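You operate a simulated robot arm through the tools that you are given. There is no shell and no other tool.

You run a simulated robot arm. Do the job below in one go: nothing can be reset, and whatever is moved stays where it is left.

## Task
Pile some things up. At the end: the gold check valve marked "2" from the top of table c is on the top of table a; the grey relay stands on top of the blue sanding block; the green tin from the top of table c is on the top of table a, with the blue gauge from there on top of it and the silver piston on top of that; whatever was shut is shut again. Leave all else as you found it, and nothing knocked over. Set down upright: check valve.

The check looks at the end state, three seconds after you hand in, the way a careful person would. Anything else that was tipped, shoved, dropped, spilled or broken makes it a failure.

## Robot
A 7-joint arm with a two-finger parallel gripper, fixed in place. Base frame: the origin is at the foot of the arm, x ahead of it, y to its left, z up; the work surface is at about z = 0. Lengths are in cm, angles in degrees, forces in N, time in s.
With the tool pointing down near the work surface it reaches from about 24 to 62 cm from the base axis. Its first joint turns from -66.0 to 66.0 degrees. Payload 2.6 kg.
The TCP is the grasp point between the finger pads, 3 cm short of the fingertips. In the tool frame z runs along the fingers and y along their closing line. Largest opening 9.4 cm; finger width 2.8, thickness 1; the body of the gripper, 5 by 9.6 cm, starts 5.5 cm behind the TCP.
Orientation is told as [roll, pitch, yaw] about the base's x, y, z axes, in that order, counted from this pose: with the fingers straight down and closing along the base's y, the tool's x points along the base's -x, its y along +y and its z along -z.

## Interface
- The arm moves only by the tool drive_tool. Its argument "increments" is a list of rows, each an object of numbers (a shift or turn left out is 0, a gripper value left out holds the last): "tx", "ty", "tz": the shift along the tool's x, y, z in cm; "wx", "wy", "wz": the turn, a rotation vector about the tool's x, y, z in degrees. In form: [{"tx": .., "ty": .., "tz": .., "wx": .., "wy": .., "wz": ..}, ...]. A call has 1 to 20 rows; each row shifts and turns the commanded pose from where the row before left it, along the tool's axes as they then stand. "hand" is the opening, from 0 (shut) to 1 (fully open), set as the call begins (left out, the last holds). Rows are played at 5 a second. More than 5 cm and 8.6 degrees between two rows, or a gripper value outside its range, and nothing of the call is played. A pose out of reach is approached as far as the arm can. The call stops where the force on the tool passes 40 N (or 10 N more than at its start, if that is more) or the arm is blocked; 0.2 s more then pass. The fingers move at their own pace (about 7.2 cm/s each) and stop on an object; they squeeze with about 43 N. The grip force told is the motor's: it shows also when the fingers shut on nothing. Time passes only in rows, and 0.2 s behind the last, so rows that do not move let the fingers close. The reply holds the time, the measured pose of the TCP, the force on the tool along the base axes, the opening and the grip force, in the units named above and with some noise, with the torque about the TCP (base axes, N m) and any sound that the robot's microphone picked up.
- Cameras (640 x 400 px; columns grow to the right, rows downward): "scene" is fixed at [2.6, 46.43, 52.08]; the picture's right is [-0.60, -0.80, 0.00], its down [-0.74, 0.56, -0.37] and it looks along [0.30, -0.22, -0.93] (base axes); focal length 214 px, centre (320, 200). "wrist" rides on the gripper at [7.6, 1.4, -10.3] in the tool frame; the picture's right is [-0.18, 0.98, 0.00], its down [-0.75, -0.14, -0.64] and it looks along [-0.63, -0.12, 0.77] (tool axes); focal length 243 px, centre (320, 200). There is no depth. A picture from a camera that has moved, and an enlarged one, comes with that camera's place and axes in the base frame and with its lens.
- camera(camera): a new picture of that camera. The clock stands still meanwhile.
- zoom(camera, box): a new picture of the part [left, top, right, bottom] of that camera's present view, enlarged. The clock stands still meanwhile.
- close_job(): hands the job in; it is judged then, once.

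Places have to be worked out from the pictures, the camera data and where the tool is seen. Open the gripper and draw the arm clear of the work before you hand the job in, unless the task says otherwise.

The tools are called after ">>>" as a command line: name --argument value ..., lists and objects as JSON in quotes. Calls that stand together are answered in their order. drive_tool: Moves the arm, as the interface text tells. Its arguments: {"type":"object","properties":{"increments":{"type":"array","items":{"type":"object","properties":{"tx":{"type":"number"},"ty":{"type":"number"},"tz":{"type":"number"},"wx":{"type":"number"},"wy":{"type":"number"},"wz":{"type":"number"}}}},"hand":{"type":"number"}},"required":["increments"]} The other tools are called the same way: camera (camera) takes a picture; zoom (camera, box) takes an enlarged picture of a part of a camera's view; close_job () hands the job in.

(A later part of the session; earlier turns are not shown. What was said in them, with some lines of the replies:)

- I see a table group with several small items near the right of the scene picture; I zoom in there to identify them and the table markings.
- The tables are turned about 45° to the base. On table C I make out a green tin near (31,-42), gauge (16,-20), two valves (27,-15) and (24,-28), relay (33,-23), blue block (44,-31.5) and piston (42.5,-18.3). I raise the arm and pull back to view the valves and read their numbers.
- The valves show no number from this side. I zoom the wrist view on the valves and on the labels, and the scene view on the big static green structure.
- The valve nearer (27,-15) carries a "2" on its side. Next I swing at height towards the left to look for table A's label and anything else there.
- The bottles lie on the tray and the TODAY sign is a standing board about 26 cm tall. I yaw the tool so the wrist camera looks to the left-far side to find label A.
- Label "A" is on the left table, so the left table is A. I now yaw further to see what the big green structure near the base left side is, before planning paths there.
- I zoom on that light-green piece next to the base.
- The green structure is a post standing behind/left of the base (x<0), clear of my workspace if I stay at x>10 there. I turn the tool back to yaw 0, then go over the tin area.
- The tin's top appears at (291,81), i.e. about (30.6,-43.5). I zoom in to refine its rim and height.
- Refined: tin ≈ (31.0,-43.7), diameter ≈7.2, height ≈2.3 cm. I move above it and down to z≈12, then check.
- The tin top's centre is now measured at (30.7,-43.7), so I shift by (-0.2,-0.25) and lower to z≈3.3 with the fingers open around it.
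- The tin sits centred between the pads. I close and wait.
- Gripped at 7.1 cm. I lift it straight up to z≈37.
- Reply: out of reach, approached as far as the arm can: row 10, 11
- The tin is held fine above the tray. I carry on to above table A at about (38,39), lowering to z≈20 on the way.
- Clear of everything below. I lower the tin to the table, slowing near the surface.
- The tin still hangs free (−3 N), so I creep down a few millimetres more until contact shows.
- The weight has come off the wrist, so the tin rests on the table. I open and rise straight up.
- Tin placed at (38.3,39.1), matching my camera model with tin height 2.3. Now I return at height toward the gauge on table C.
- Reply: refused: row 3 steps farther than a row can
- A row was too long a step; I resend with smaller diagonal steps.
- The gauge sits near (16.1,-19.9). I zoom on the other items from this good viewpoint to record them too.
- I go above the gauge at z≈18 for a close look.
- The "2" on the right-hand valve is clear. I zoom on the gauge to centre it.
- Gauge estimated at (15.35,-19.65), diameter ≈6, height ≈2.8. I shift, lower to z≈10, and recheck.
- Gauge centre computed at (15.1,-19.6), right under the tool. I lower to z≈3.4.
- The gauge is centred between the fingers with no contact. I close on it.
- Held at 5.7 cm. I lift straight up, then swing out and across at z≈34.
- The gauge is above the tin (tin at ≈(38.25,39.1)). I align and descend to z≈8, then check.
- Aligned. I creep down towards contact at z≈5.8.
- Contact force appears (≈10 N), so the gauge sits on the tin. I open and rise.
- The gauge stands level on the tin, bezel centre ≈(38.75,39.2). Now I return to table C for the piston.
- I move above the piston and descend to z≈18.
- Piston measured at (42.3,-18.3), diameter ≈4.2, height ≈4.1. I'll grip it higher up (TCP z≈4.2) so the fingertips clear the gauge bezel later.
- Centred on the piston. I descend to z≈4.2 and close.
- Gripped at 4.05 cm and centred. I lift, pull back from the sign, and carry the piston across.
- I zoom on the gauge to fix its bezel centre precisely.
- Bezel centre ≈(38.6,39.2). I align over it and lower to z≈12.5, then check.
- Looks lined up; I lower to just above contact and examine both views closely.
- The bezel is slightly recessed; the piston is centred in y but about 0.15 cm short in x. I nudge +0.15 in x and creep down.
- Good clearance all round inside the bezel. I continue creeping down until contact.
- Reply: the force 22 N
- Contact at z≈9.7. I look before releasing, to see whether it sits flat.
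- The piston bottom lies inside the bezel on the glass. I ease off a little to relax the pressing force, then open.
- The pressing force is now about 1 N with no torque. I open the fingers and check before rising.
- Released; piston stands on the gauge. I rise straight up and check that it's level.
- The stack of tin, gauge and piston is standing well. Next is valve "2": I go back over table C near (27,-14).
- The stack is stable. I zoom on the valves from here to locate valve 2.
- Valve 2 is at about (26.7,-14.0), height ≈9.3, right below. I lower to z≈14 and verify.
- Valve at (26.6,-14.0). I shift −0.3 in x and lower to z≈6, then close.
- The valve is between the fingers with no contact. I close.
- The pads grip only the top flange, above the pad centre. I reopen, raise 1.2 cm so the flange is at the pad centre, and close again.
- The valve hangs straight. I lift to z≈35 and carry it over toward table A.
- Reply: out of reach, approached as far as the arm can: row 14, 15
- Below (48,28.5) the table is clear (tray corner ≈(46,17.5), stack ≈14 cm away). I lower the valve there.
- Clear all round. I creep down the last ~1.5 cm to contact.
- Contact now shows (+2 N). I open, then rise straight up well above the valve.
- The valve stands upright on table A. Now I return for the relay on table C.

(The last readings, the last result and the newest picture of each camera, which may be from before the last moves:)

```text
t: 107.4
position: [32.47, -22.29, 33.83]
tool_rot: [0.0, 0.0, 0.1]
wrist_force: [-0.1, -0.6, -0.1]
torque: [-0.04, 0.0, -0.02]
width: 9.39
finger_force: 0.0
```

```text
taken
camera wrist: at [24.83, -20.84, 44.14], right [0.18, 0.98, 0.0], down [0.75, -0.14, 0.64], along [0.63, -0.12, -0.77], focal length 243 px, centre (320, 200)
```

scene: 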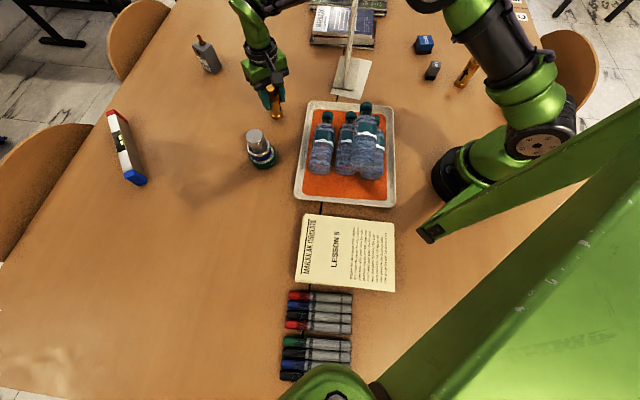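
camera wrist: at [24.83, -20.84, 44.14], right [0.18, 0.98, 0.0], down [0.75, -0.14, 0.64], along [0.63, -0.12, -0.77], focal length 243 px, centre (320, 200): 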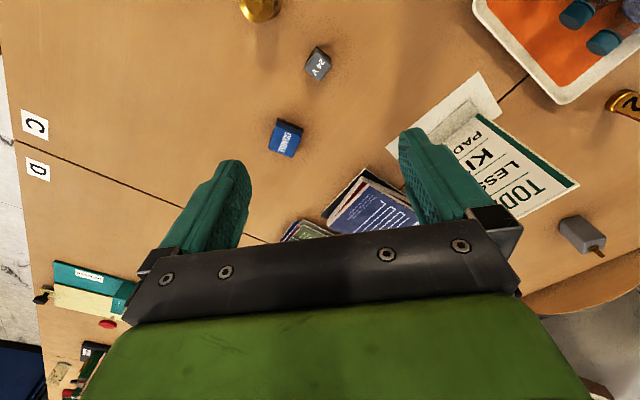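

Both relay and block are in view; I zoom to measure their positions and yaw.

>>> zoom --camera "wrist" --box '[280, 35, 360, 85]'

>>> zoom --camera "wrist" --box '[245, 112, 325, 162]'

>>> zoom --camera "scene" --box '[395, 25, 475, 75]'

```text
8.00 times, centred on (320, 60) of wrist
camera zoom: at [24.83, -20.84, 44.14], right [0.18, 0.98, 0.0], down [0.75, -0.14, 0.64], along [0.63, -0.12, -0.77], focal length 1941 px, centre (320, 1320)
```

zoom: 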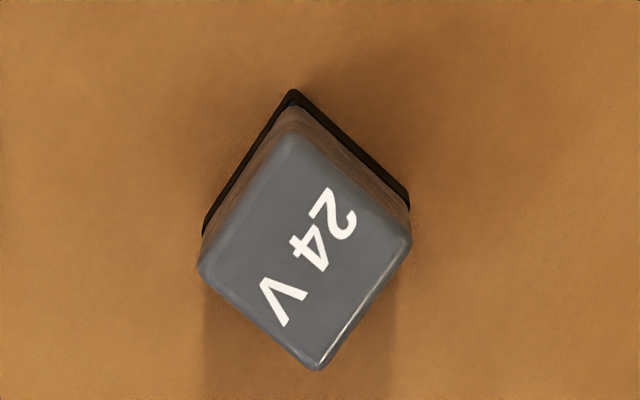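

```text
8.00 times, centred on (285, 137) of wrist
camera zoom: at [24.83, -20.84, 44.14], right [0.18, 0.98, 0.0], down [0.75, -0.14, 0.64], along [0.63, -0.12, -0.77], focal length 1941 px, centre (600, 704)
```

zoom: 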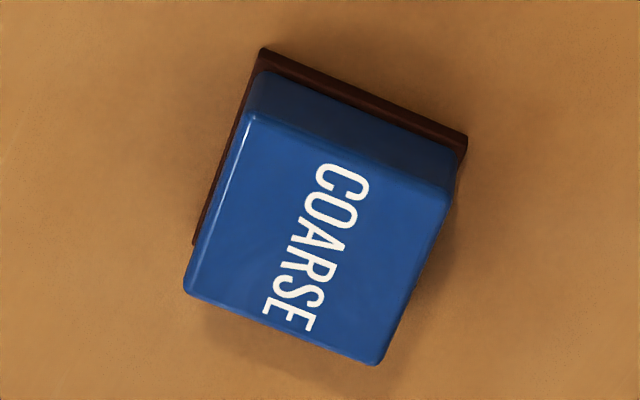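

```text
8.00 times, centred on (435, 50) of scene
camera zoom: at [2.6, 46.43, 52.08], right [-0.6, -0.8, 0.0], down [-0.74, 0.56, -0.37], along [0.3, -0.22, -0.93], focal length 1716 px, centre (-600, 1400)
```

zoom: 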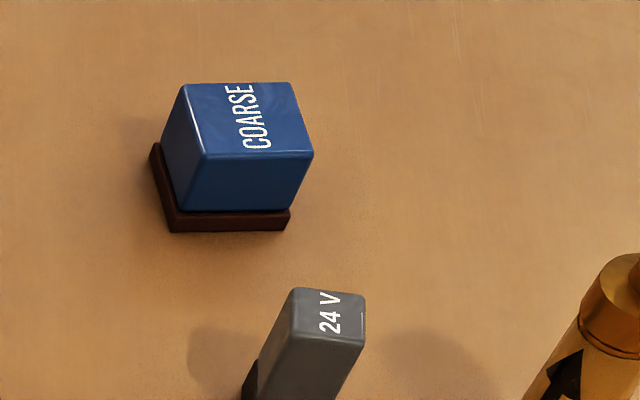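

Relay: top ≈(32.4,-22.5), about 2.9 cm square, ≈4.3 tall, sides at about 43°. Block: top centre ≈(43.8,-30.9), 4.75 square, ≈3.2 high. I turn the tool to yaw −47° so the fingers close squarely on the relay and lower part-way.

>>> drive_tool --increments '[{"ty": -0.2, "tz": 2}, {"tz": 4}, {"tz": 4}, {"tz": 4}, {"tz": 3}, {"wz": 7.84}, {"wz": 7.84}, {"wz": 7.83}, {"wz": 7.83}, {"wz": 7.83}, {"wz": 7.83}, {}]'

>>> camera --camera "wrist"

```text
t: 110.0
position: [32.61, -22.35, 16.97]
tool_rot: [0.0, -0.1, -47.1]
wrist_force: [-0.3, 0.6, -0.7]
torque: [0.01, -0.03, 0.04]
width: 9.4
finger_force: 0.1
```

```text
taken
camera wrist: at [28.47, -15.77, 27.28], right [0.85, 0.53, 0.0], down [0.41, -0.65, 0.64], along [0.34, -0.54, -0.77], focal length 243 px, centre (320, 200)
```

wrist: 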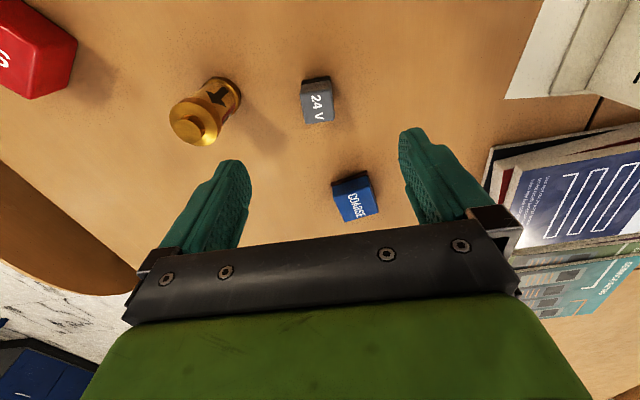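

I zoom on the relay to check alignment with the finger line.

>>> zoom --camera "wrist" --box '[240, 50, 400, 150]'

```text
4.00 times, centred on (320, 100) of wrist
camera zoom: at [28.47, -15.77, 27.28], right [0.85, 0.53, 0.0], down [0.41, -0.65, 0.64], along [0.34, -0.54, -0.77], focal length 970 px, centre (320, 600)
```

zoom: 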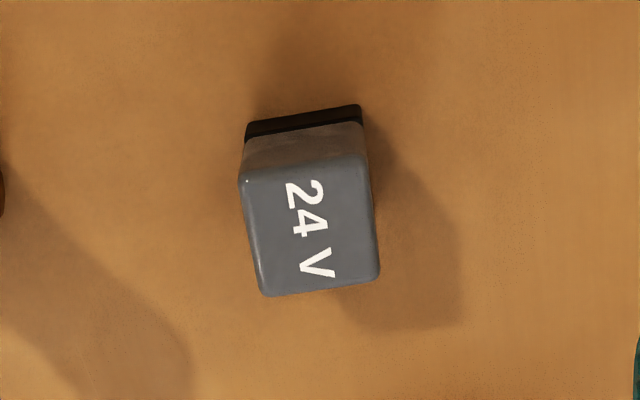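

The relay's sides are aligned with the fingers within 1°; offset in tool frame (−0.1,−0.2). I correct and lower to z≈3.8.

>>> drive_tool --increments '[{"tx": -0.1, "ty": -0.2, "tz": 2}, {"tz": 3}, {"tz": 3}, {"tz": 2.5}, {"tz": 1.5}, {"tz": 1.1}, {}]'

>>> camera --camera "wrist"

```text
t: 111.6
position: [32.58, -22.61, 3.93]
tool_rot: [-0.1, 0.0, -47.0]
wrist_force: [-0.3, 0.1, 0.6]
torque: [-0.03, 0.0, -0.03]
width: 9.4
finger_force: 0.0
```

```text
taken
camera wrist: at [28.43, -16.06, 14.14], right [0.84, 0.54, 0.0], down [0.41, -0.65, 0.64], along [0.34, -0.54, -0.77], focal length 243 px, centre (320, 200)
```

wrist: 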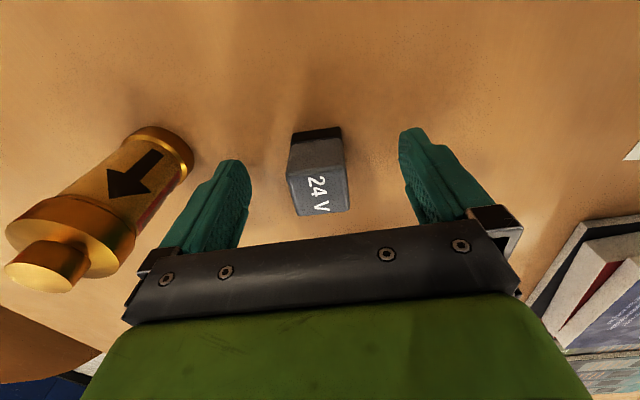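

The relay is centred; valve 1 stays clear of the left finger. I close.

>>> drive_tool --increments '[{}, {}, {}, {}]' --hand 0

>>> drive_tool --increments '[{"tz": -0.5}, {"tz": -1.5}, {"tz": -3}, {"tz": -4}, {"tz": -3}, {}]'

>>> camera --camera "wrist"

>>> zoom --camera "scene" --box '[380, 10, 500, 110]'

```text
t: 112.6
position: [32.51, -22.68, 3.85]
tool_rot: [0.0, 0.0, -46.9]
wrist_force: [-0.2, -0.2, 0.2]
torque: [-0.02, -0.01, 0.0]
width: 3.36
finger_force: 43.1
```

```text
t: 114.0
position: [32.74, -22.71, 16.03]
tool_rot: [0.0, -0.1, -47.0]
wrist_force: [1.0, -0.2, -1.0]
torque: [0.02, -0.02, 0.01]
width: 3.35
finger_force: 43.3
```

```text
taken
camera wrist: at [28.57, -16.06, 26.31], right [0.84, 0.54, 0.0], down [0.41, -0.65, 0.64], along [0.34, -0.54, -0.77], focal length 243 px, centre (320, 200)
```

wrist: 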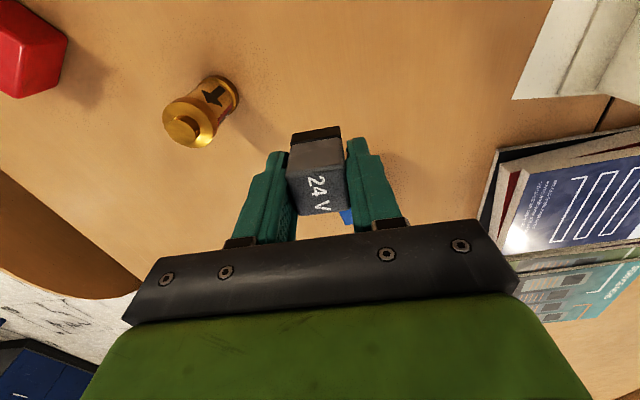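

```text
4.00 times, centred on (440, 60) of scene
camera zoom: at [2.6, 46.43, 52.08], right [-0.6, -0.8, 0.0], down [-0.74, 0.56, -0.37], along [0.3, -0.22, -0.93], focal length 858 px, centre (-160, 760)
```

zoom: 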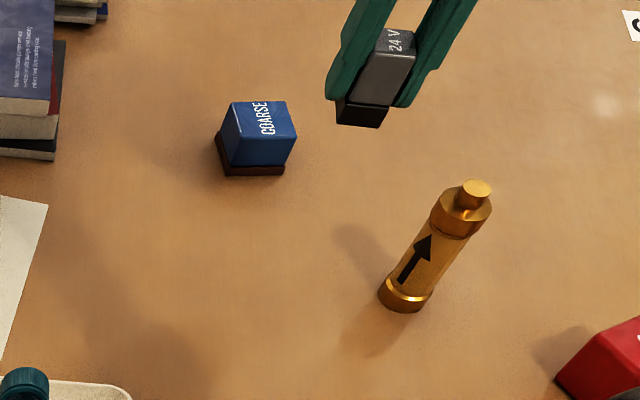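

The relay is held by its socket, hanging level. I move over the block at z≈16.

>>> drive_tool --increments '[{"tx": -1.7, "ty": 0.31}, {"tx": -3, "ty": 0.55}, {"tx": -3.2, "ty": 0.58}, {"tx": -3.2, "ty": 0.58}, {"tx": -2.0, "ty": 0.36}, {"tx": -0.57, "ty": 0.11}, {}, {}]'

>>> camera --camera "wrist"

>>> zoom --camera "scene" --box '[380, 0, 500, 75]'

```text
t: 115.8
position: [43.61, -31.16, 16.03]
tool_rot: [0.0, -0.1, -47.0]
wrist_force: [0.2, 0.9, -0.4]
torque: [-0.02, -0.02, -0.03]
width: 3.34
finger_force: 42.6
```

```text
taken
camera wrist: at [39.56, -24.39, 26.25], right [0.84, 0.54, 0.0], down [0.41, -0.65, 0.64], along [0.34, -0.54, -0.77], focal length 243 px, centre (320, 200)
```

wrist: 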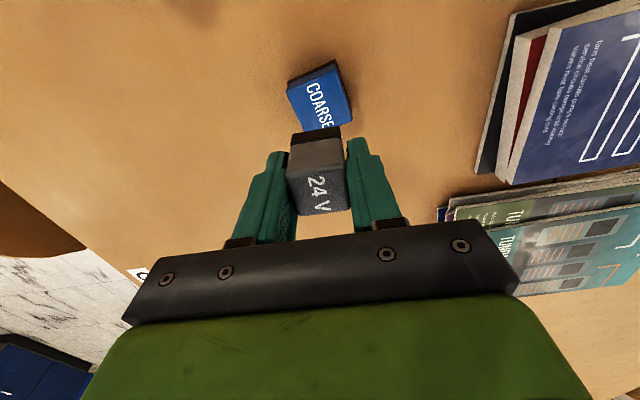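

```text
5.33 times, centred on (440, 38) of scene
camera zoom: at [2.6, 46.43, 52.08], right [-0.6, -0.8, 0.0], down [-0.74, 0.56, -0.37], along [0.3, -0.22, -0.93], focal length 1144 px, centre (-320, 1067)
```

zoom: 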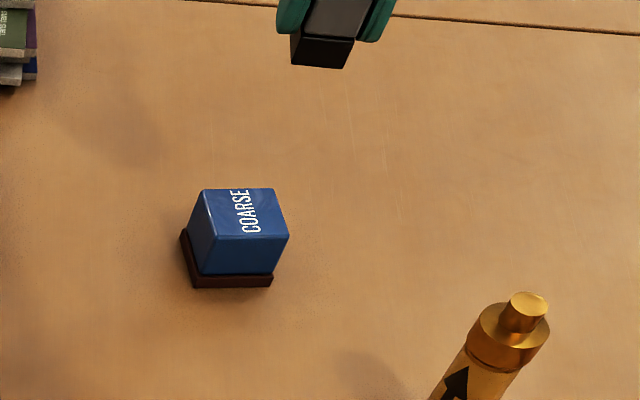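

I zoom on the block to compute its offset from the held relay.

>>> zoom --camera "wrist" --box '[240, 45, 400, 145]'

```text
4.00 times, centred on (320, 95) of wrist
camera zoom: at [39.56, -24.39, 26.25], right [0.84, 0.54, 0.0], down [0.41, -0.65, 0.64], along [0.34, -0.54, -0.77], focal length 970 px, centre (320, 620)
```

zoom: 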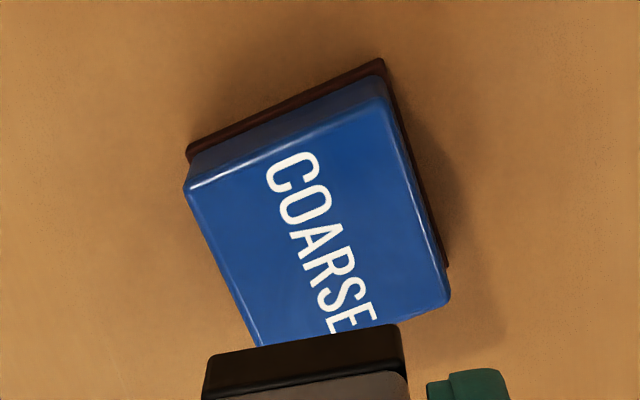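

The block centre is within 0.15 cm of the tool; it's turned 11° from the relay. I align the yaw, shift slightly and lower to z≈8.5.

>>> drive_tool --increments '[{"tx": -0.14}, {"wz": -5.5}, {"wz": -5.5}, {"tz": 2}, {"tz": 2.5}, {"tz": 2}, {"tz": 1}, {}]'

>>> camera --camera "wrist"

>>> zoom --camera "scene" --box '[380, 0, 500, 75]'

```text
t: 117.6
position: [43.62, -31.12, 8.39]
tool_rot: [0.0, 0.0, -36.0]
wrist_force: [0.4, -0.1, -0.9]
torque: [0.02, 0.0, 0.02]
width: 3.34
finger_force: 42.4
```

```text
taken
camera wrist: at [38.3, -25.43, 18.71], right [0.73, 0.69, 0.0], down [0.53, -0.56, 0.64], along [0.44, -0.47, -0.77], focal length 243 px, centre (320, 200)
```

wrist: 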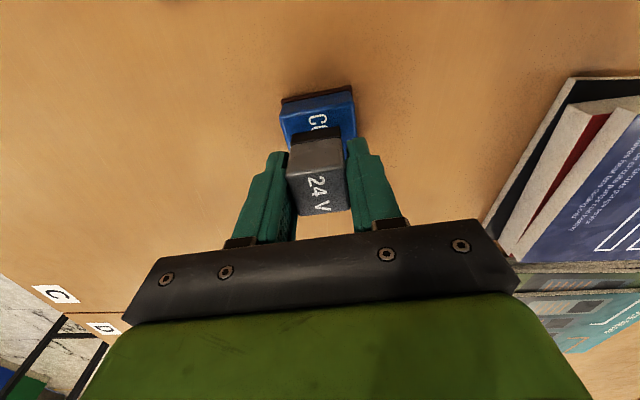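

```text
5.33 times, centred on (440, 38) of scene
camera zoom: at [2.6, 46.43, 52.08], right [-0.6, -0.8, 0.0], down [-0.74, 0.56, -0.37], along [0.3, -0.22, -0.93], focal length 1144 px, centre (-320, 1067)
```

zoom: 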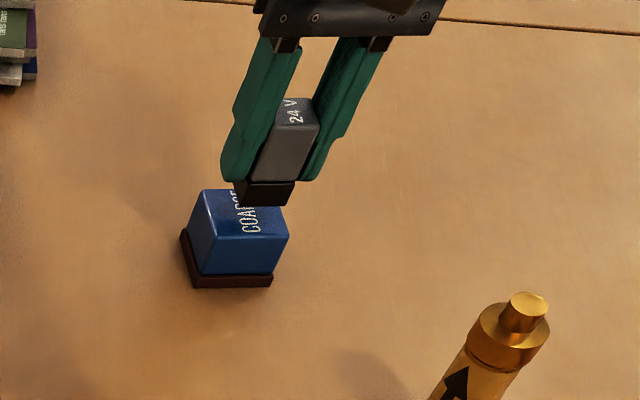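

Aligned; the relay base is centred over the block. I creep down.

>>> drive_tool --increments '[{"tz": 0.4}, {"tz": 0.3}, {"tz": 0.2}, {}]'

>>> zoom --camera "wrist" --box '[240, 70, 400, 220]'

>>> zoom --camera "scene" --box '[400, 15, 460, 65]'

```text
t: 118.6
position: [43.77, -30.92, 7.49]
tool_rot: [0.1, 0.1, -36.1]
wrist_force: [0.2, -0.1, 0.3]
torque: [-0.02, -0.01, -0.01]
width: 3.33
finger_force: 42.6
```

```text
2.67 times, centred on (320, 145) of wrist
camera zoom: at [38.4, -25.29, 17.8], right [0.73, 0.69, 0.0], down [0.53, -0.56, 0.64], along [0.44, -0.47, -0.77], focal length 647 px, centre (320, 347)
```

zoom: 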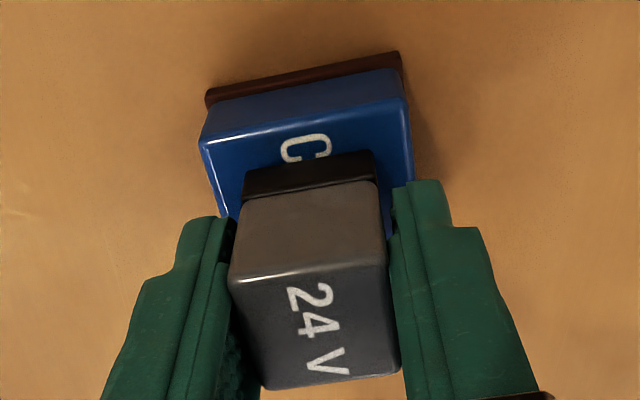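

```text
8.00 times, centred on (430, 40) of scene
camera zoom: at [2.6, 46.43, 52.08], right [-0.6, -0.8, 0.0], down [-0.74, 0.56, -0.37], along [0.3, -0.22, -0.93], focal length 1716 px, centre (-560, 1480)
```

zoom: 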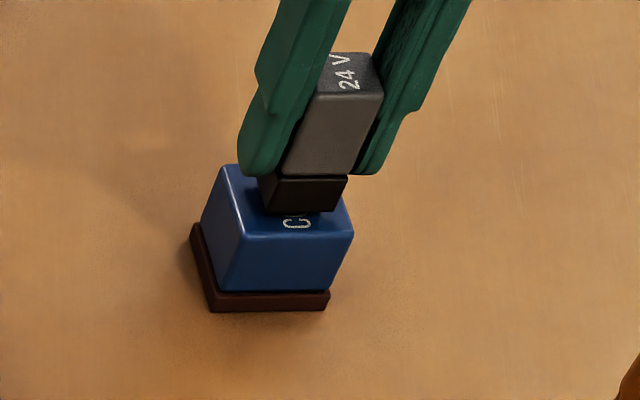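

Nearly on. I continue in small steps to contact.

>>> drive_tool --increments '[{"tz": 0.1}, {"tz": 0.1}, {}]'

```text
t: 119.4
position: [43.72, -30.99, 7.42]
tool_rot: [0.0, 0.0, -36.0]
wrist_force: [-0.9, 0.8, -0.6]
torque: [-0.02, 0.01, 0.0]
width: 3.38
finger_force: 43.1
```

>>> drive_tool --increments '[{"tz": 0.1}, {"tz": 0.05}, {}]'

```text
t: 120.2
position: [43.73, -31.04, 7.2]
tool_rot: [0.0, 0.0, -36.0]
wrist_force: [-0.3, -0.5, 0.0]
torque: [0.02, 0.04, 0.04]
width: 3.35
finger_force: 43.4
```

>>> drive_tool --increments '[{"tz": 0.1}, {}]'

```text
t: 120.8
position: [43.77, -31.11, 7.27]
tool_rot: [0.0, -0.1, -36.0]
wrist_force: [-2.1, 0.1, 6.1]
torque: [0.0, 0.08, -0.01]
width: 3.36
finger_force: 43.1
```

Contact (+6 N). I open and rise straight up.

>>> drive_tool --increments '[{}, {}, {}]' --hand 1

>>> drive_tool --increments '[{"tz": -0.5}, {"tz": -1.5}, {"tz": -3}, {"tz": -4}, {"tz": -4}, {"tz": -4}, {}]'

>>> zoom --camera "scene" --box '[380, 0, 500, 75]'

>>> camera --camera "wrist"

>>> camera --camera "scene"

```text
t: 121.6
position: [43.75, -31.01, 7.18]
tool_rot: [-0.1, 0.0, -35.9]
wrist_force: [-0.3, -0.5, 0.7]
torque: [0.0, 0.02, 0.02]
width: 9.42
finger_force: 0.0
```

```text
t: 123.2
position: [43.69, -30.85, 23.92]
tool_rot: [0.1, 0.0, -36.0]
wrist_force: [-0.4, -0.6, 1.2]
torque: [0.04, -0.01, 0.01]
width: 9.37
finger_force: 0.1
```

```text
5.33 times, centred on (440, 38) of scene
camera zoom: at [2.6, 46.43, 52.08], right [-0.6, -0.8, 0.0], down [-0.74, 0.56, -0.37], along [0.3, -0.22, -0.93], focal length 1144 px, centre (-320, 1067)
```

zoom: 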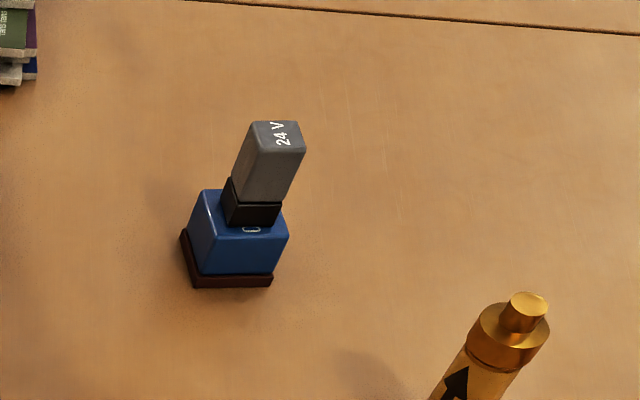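

```text
taken
camera wrist: at [38.33, -25.15, 34.19], right [0.73, 0.69, 0.0], down [0.53, -0.56, 0.64], along [0.44, -0.47, -0.77], focal length 243 px, centre (320, 200)
```

wrist: 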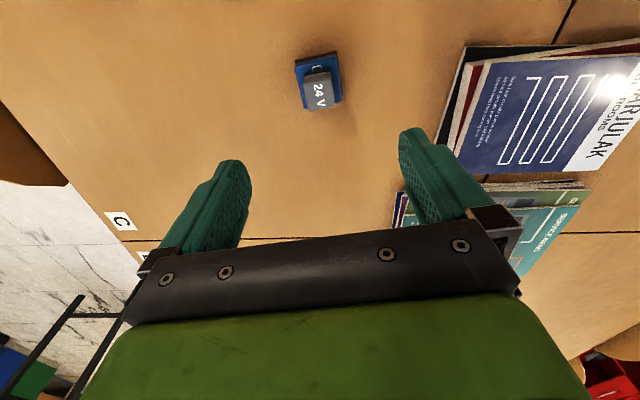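

```text
taken
```

scene: 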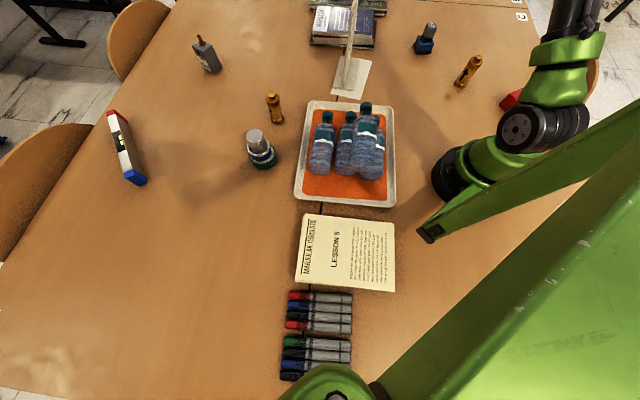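

Relay stands on the block. I draw the arm up and back clear of the work, then take final checks.

>>> drive_tool --increments '[{"tz": -3}, {"tz": -4}, {"tz": -3, "tx": 2}, {"tx": 3}, {"tx": 3}, {"tx": 2}, {}, {}, {}]'

>>> zoom --camera "scene" --box '[180, 60, 340, 180]'

>>> zoom --camera "scene" --box '[280, 0, 560, 175]'

>>> zoom --camera "scene" --box '[230, 110, 294, 170]'

```text
t: 125.2
position: [35.83, -25.22, 34.12]
tool_rot: [-0.1, 0.0, -36.0]
wrist_force: [-1.0, 0.0, -0.1]
torque: [0.0, 0.03, -0.02]
width: 9.4
finger_force: 0.1
```

```text
3.33 times, centred on (260, 120) of scene
camera zoom: at [2.6, 46.43, 52.08], right [-0.6, -0.8, 0.0], down [-0.74, 0.56, -0.37], along [0.3, -0.22, -0.93], focal length 715 px, centre (520, 467)
```

zoom: 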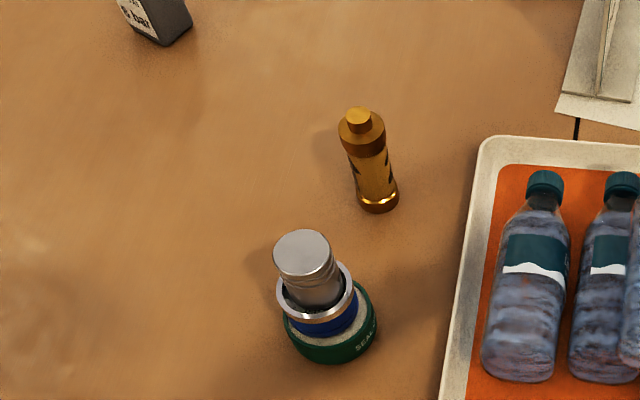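

```text
2.29 times, centred on (420, 88) of scene
camera zoom: at [2.6, 46.43, 52.08], right [-0.6, -0.8, 0.0], down [-0.74, 0.56, -0.37], along [0.3, -0.22, -0.93], focal length 490 px, centre (91, 457)
```

zoom: 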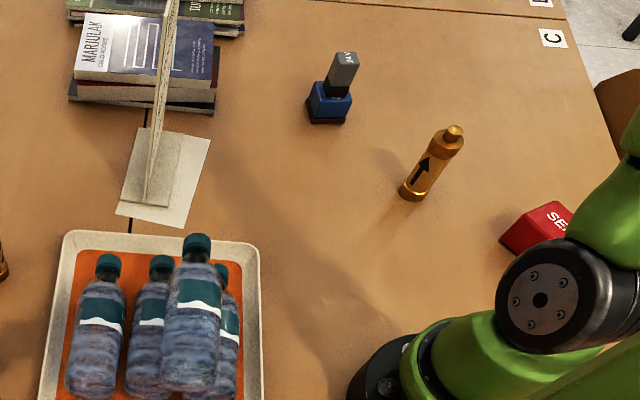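

```text
6.67 times, centred on (262, 140) of scene
camera zoom: at [2.6, 46.43, 52.08], right [-0.6, -0.8, 0.0], down [-0.74, 0.56, -0.37], along [0.3, -0.22, -0.93], focal length 1430 px, centre (707, 600)
```

zoom: 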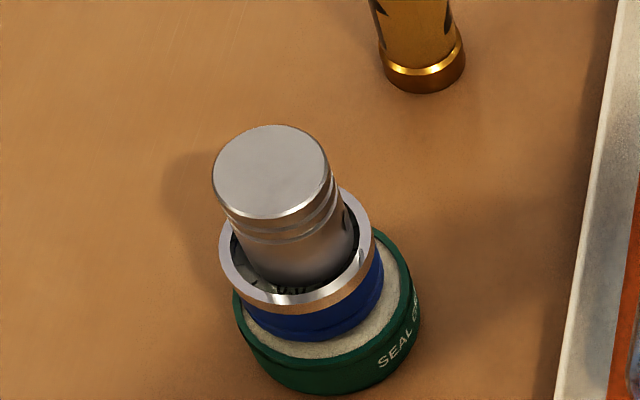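

Everything is as asked: the tin, gauge and piston are stacked on table A, valve "2" stands upright on A, and the relay is on the blue block. The other items have not moved, and I opened nothing. The gripper is open and clear, so I hand in.

>>> close_job

```text
The job is handed in.
```

The piling job is done and handed in; I don't have the check's verdict. In the last pictures before I handed in:

- **Check valve "2":** it stands upright on table A, clear of the tray.
- **Stack on table A:** the green tin has the blue gauge on it and the silver piston on top. The piston sits inside the gauge's rim, about 0.2 cm off centre, and stayed steady while I worked on the rest.
- **Relay:** it stands centred on the blue sanding block on table C.
- **Everything else:** nothing else looked moved or knocked over. I opened nothing, so there was nothing to shut again.

I set the piston down harder than I meant to, pressing with about 22 N for a moment. I eased off before letting go and saw no damage to the gauge. The gripper is open and the arm is clear of the work.
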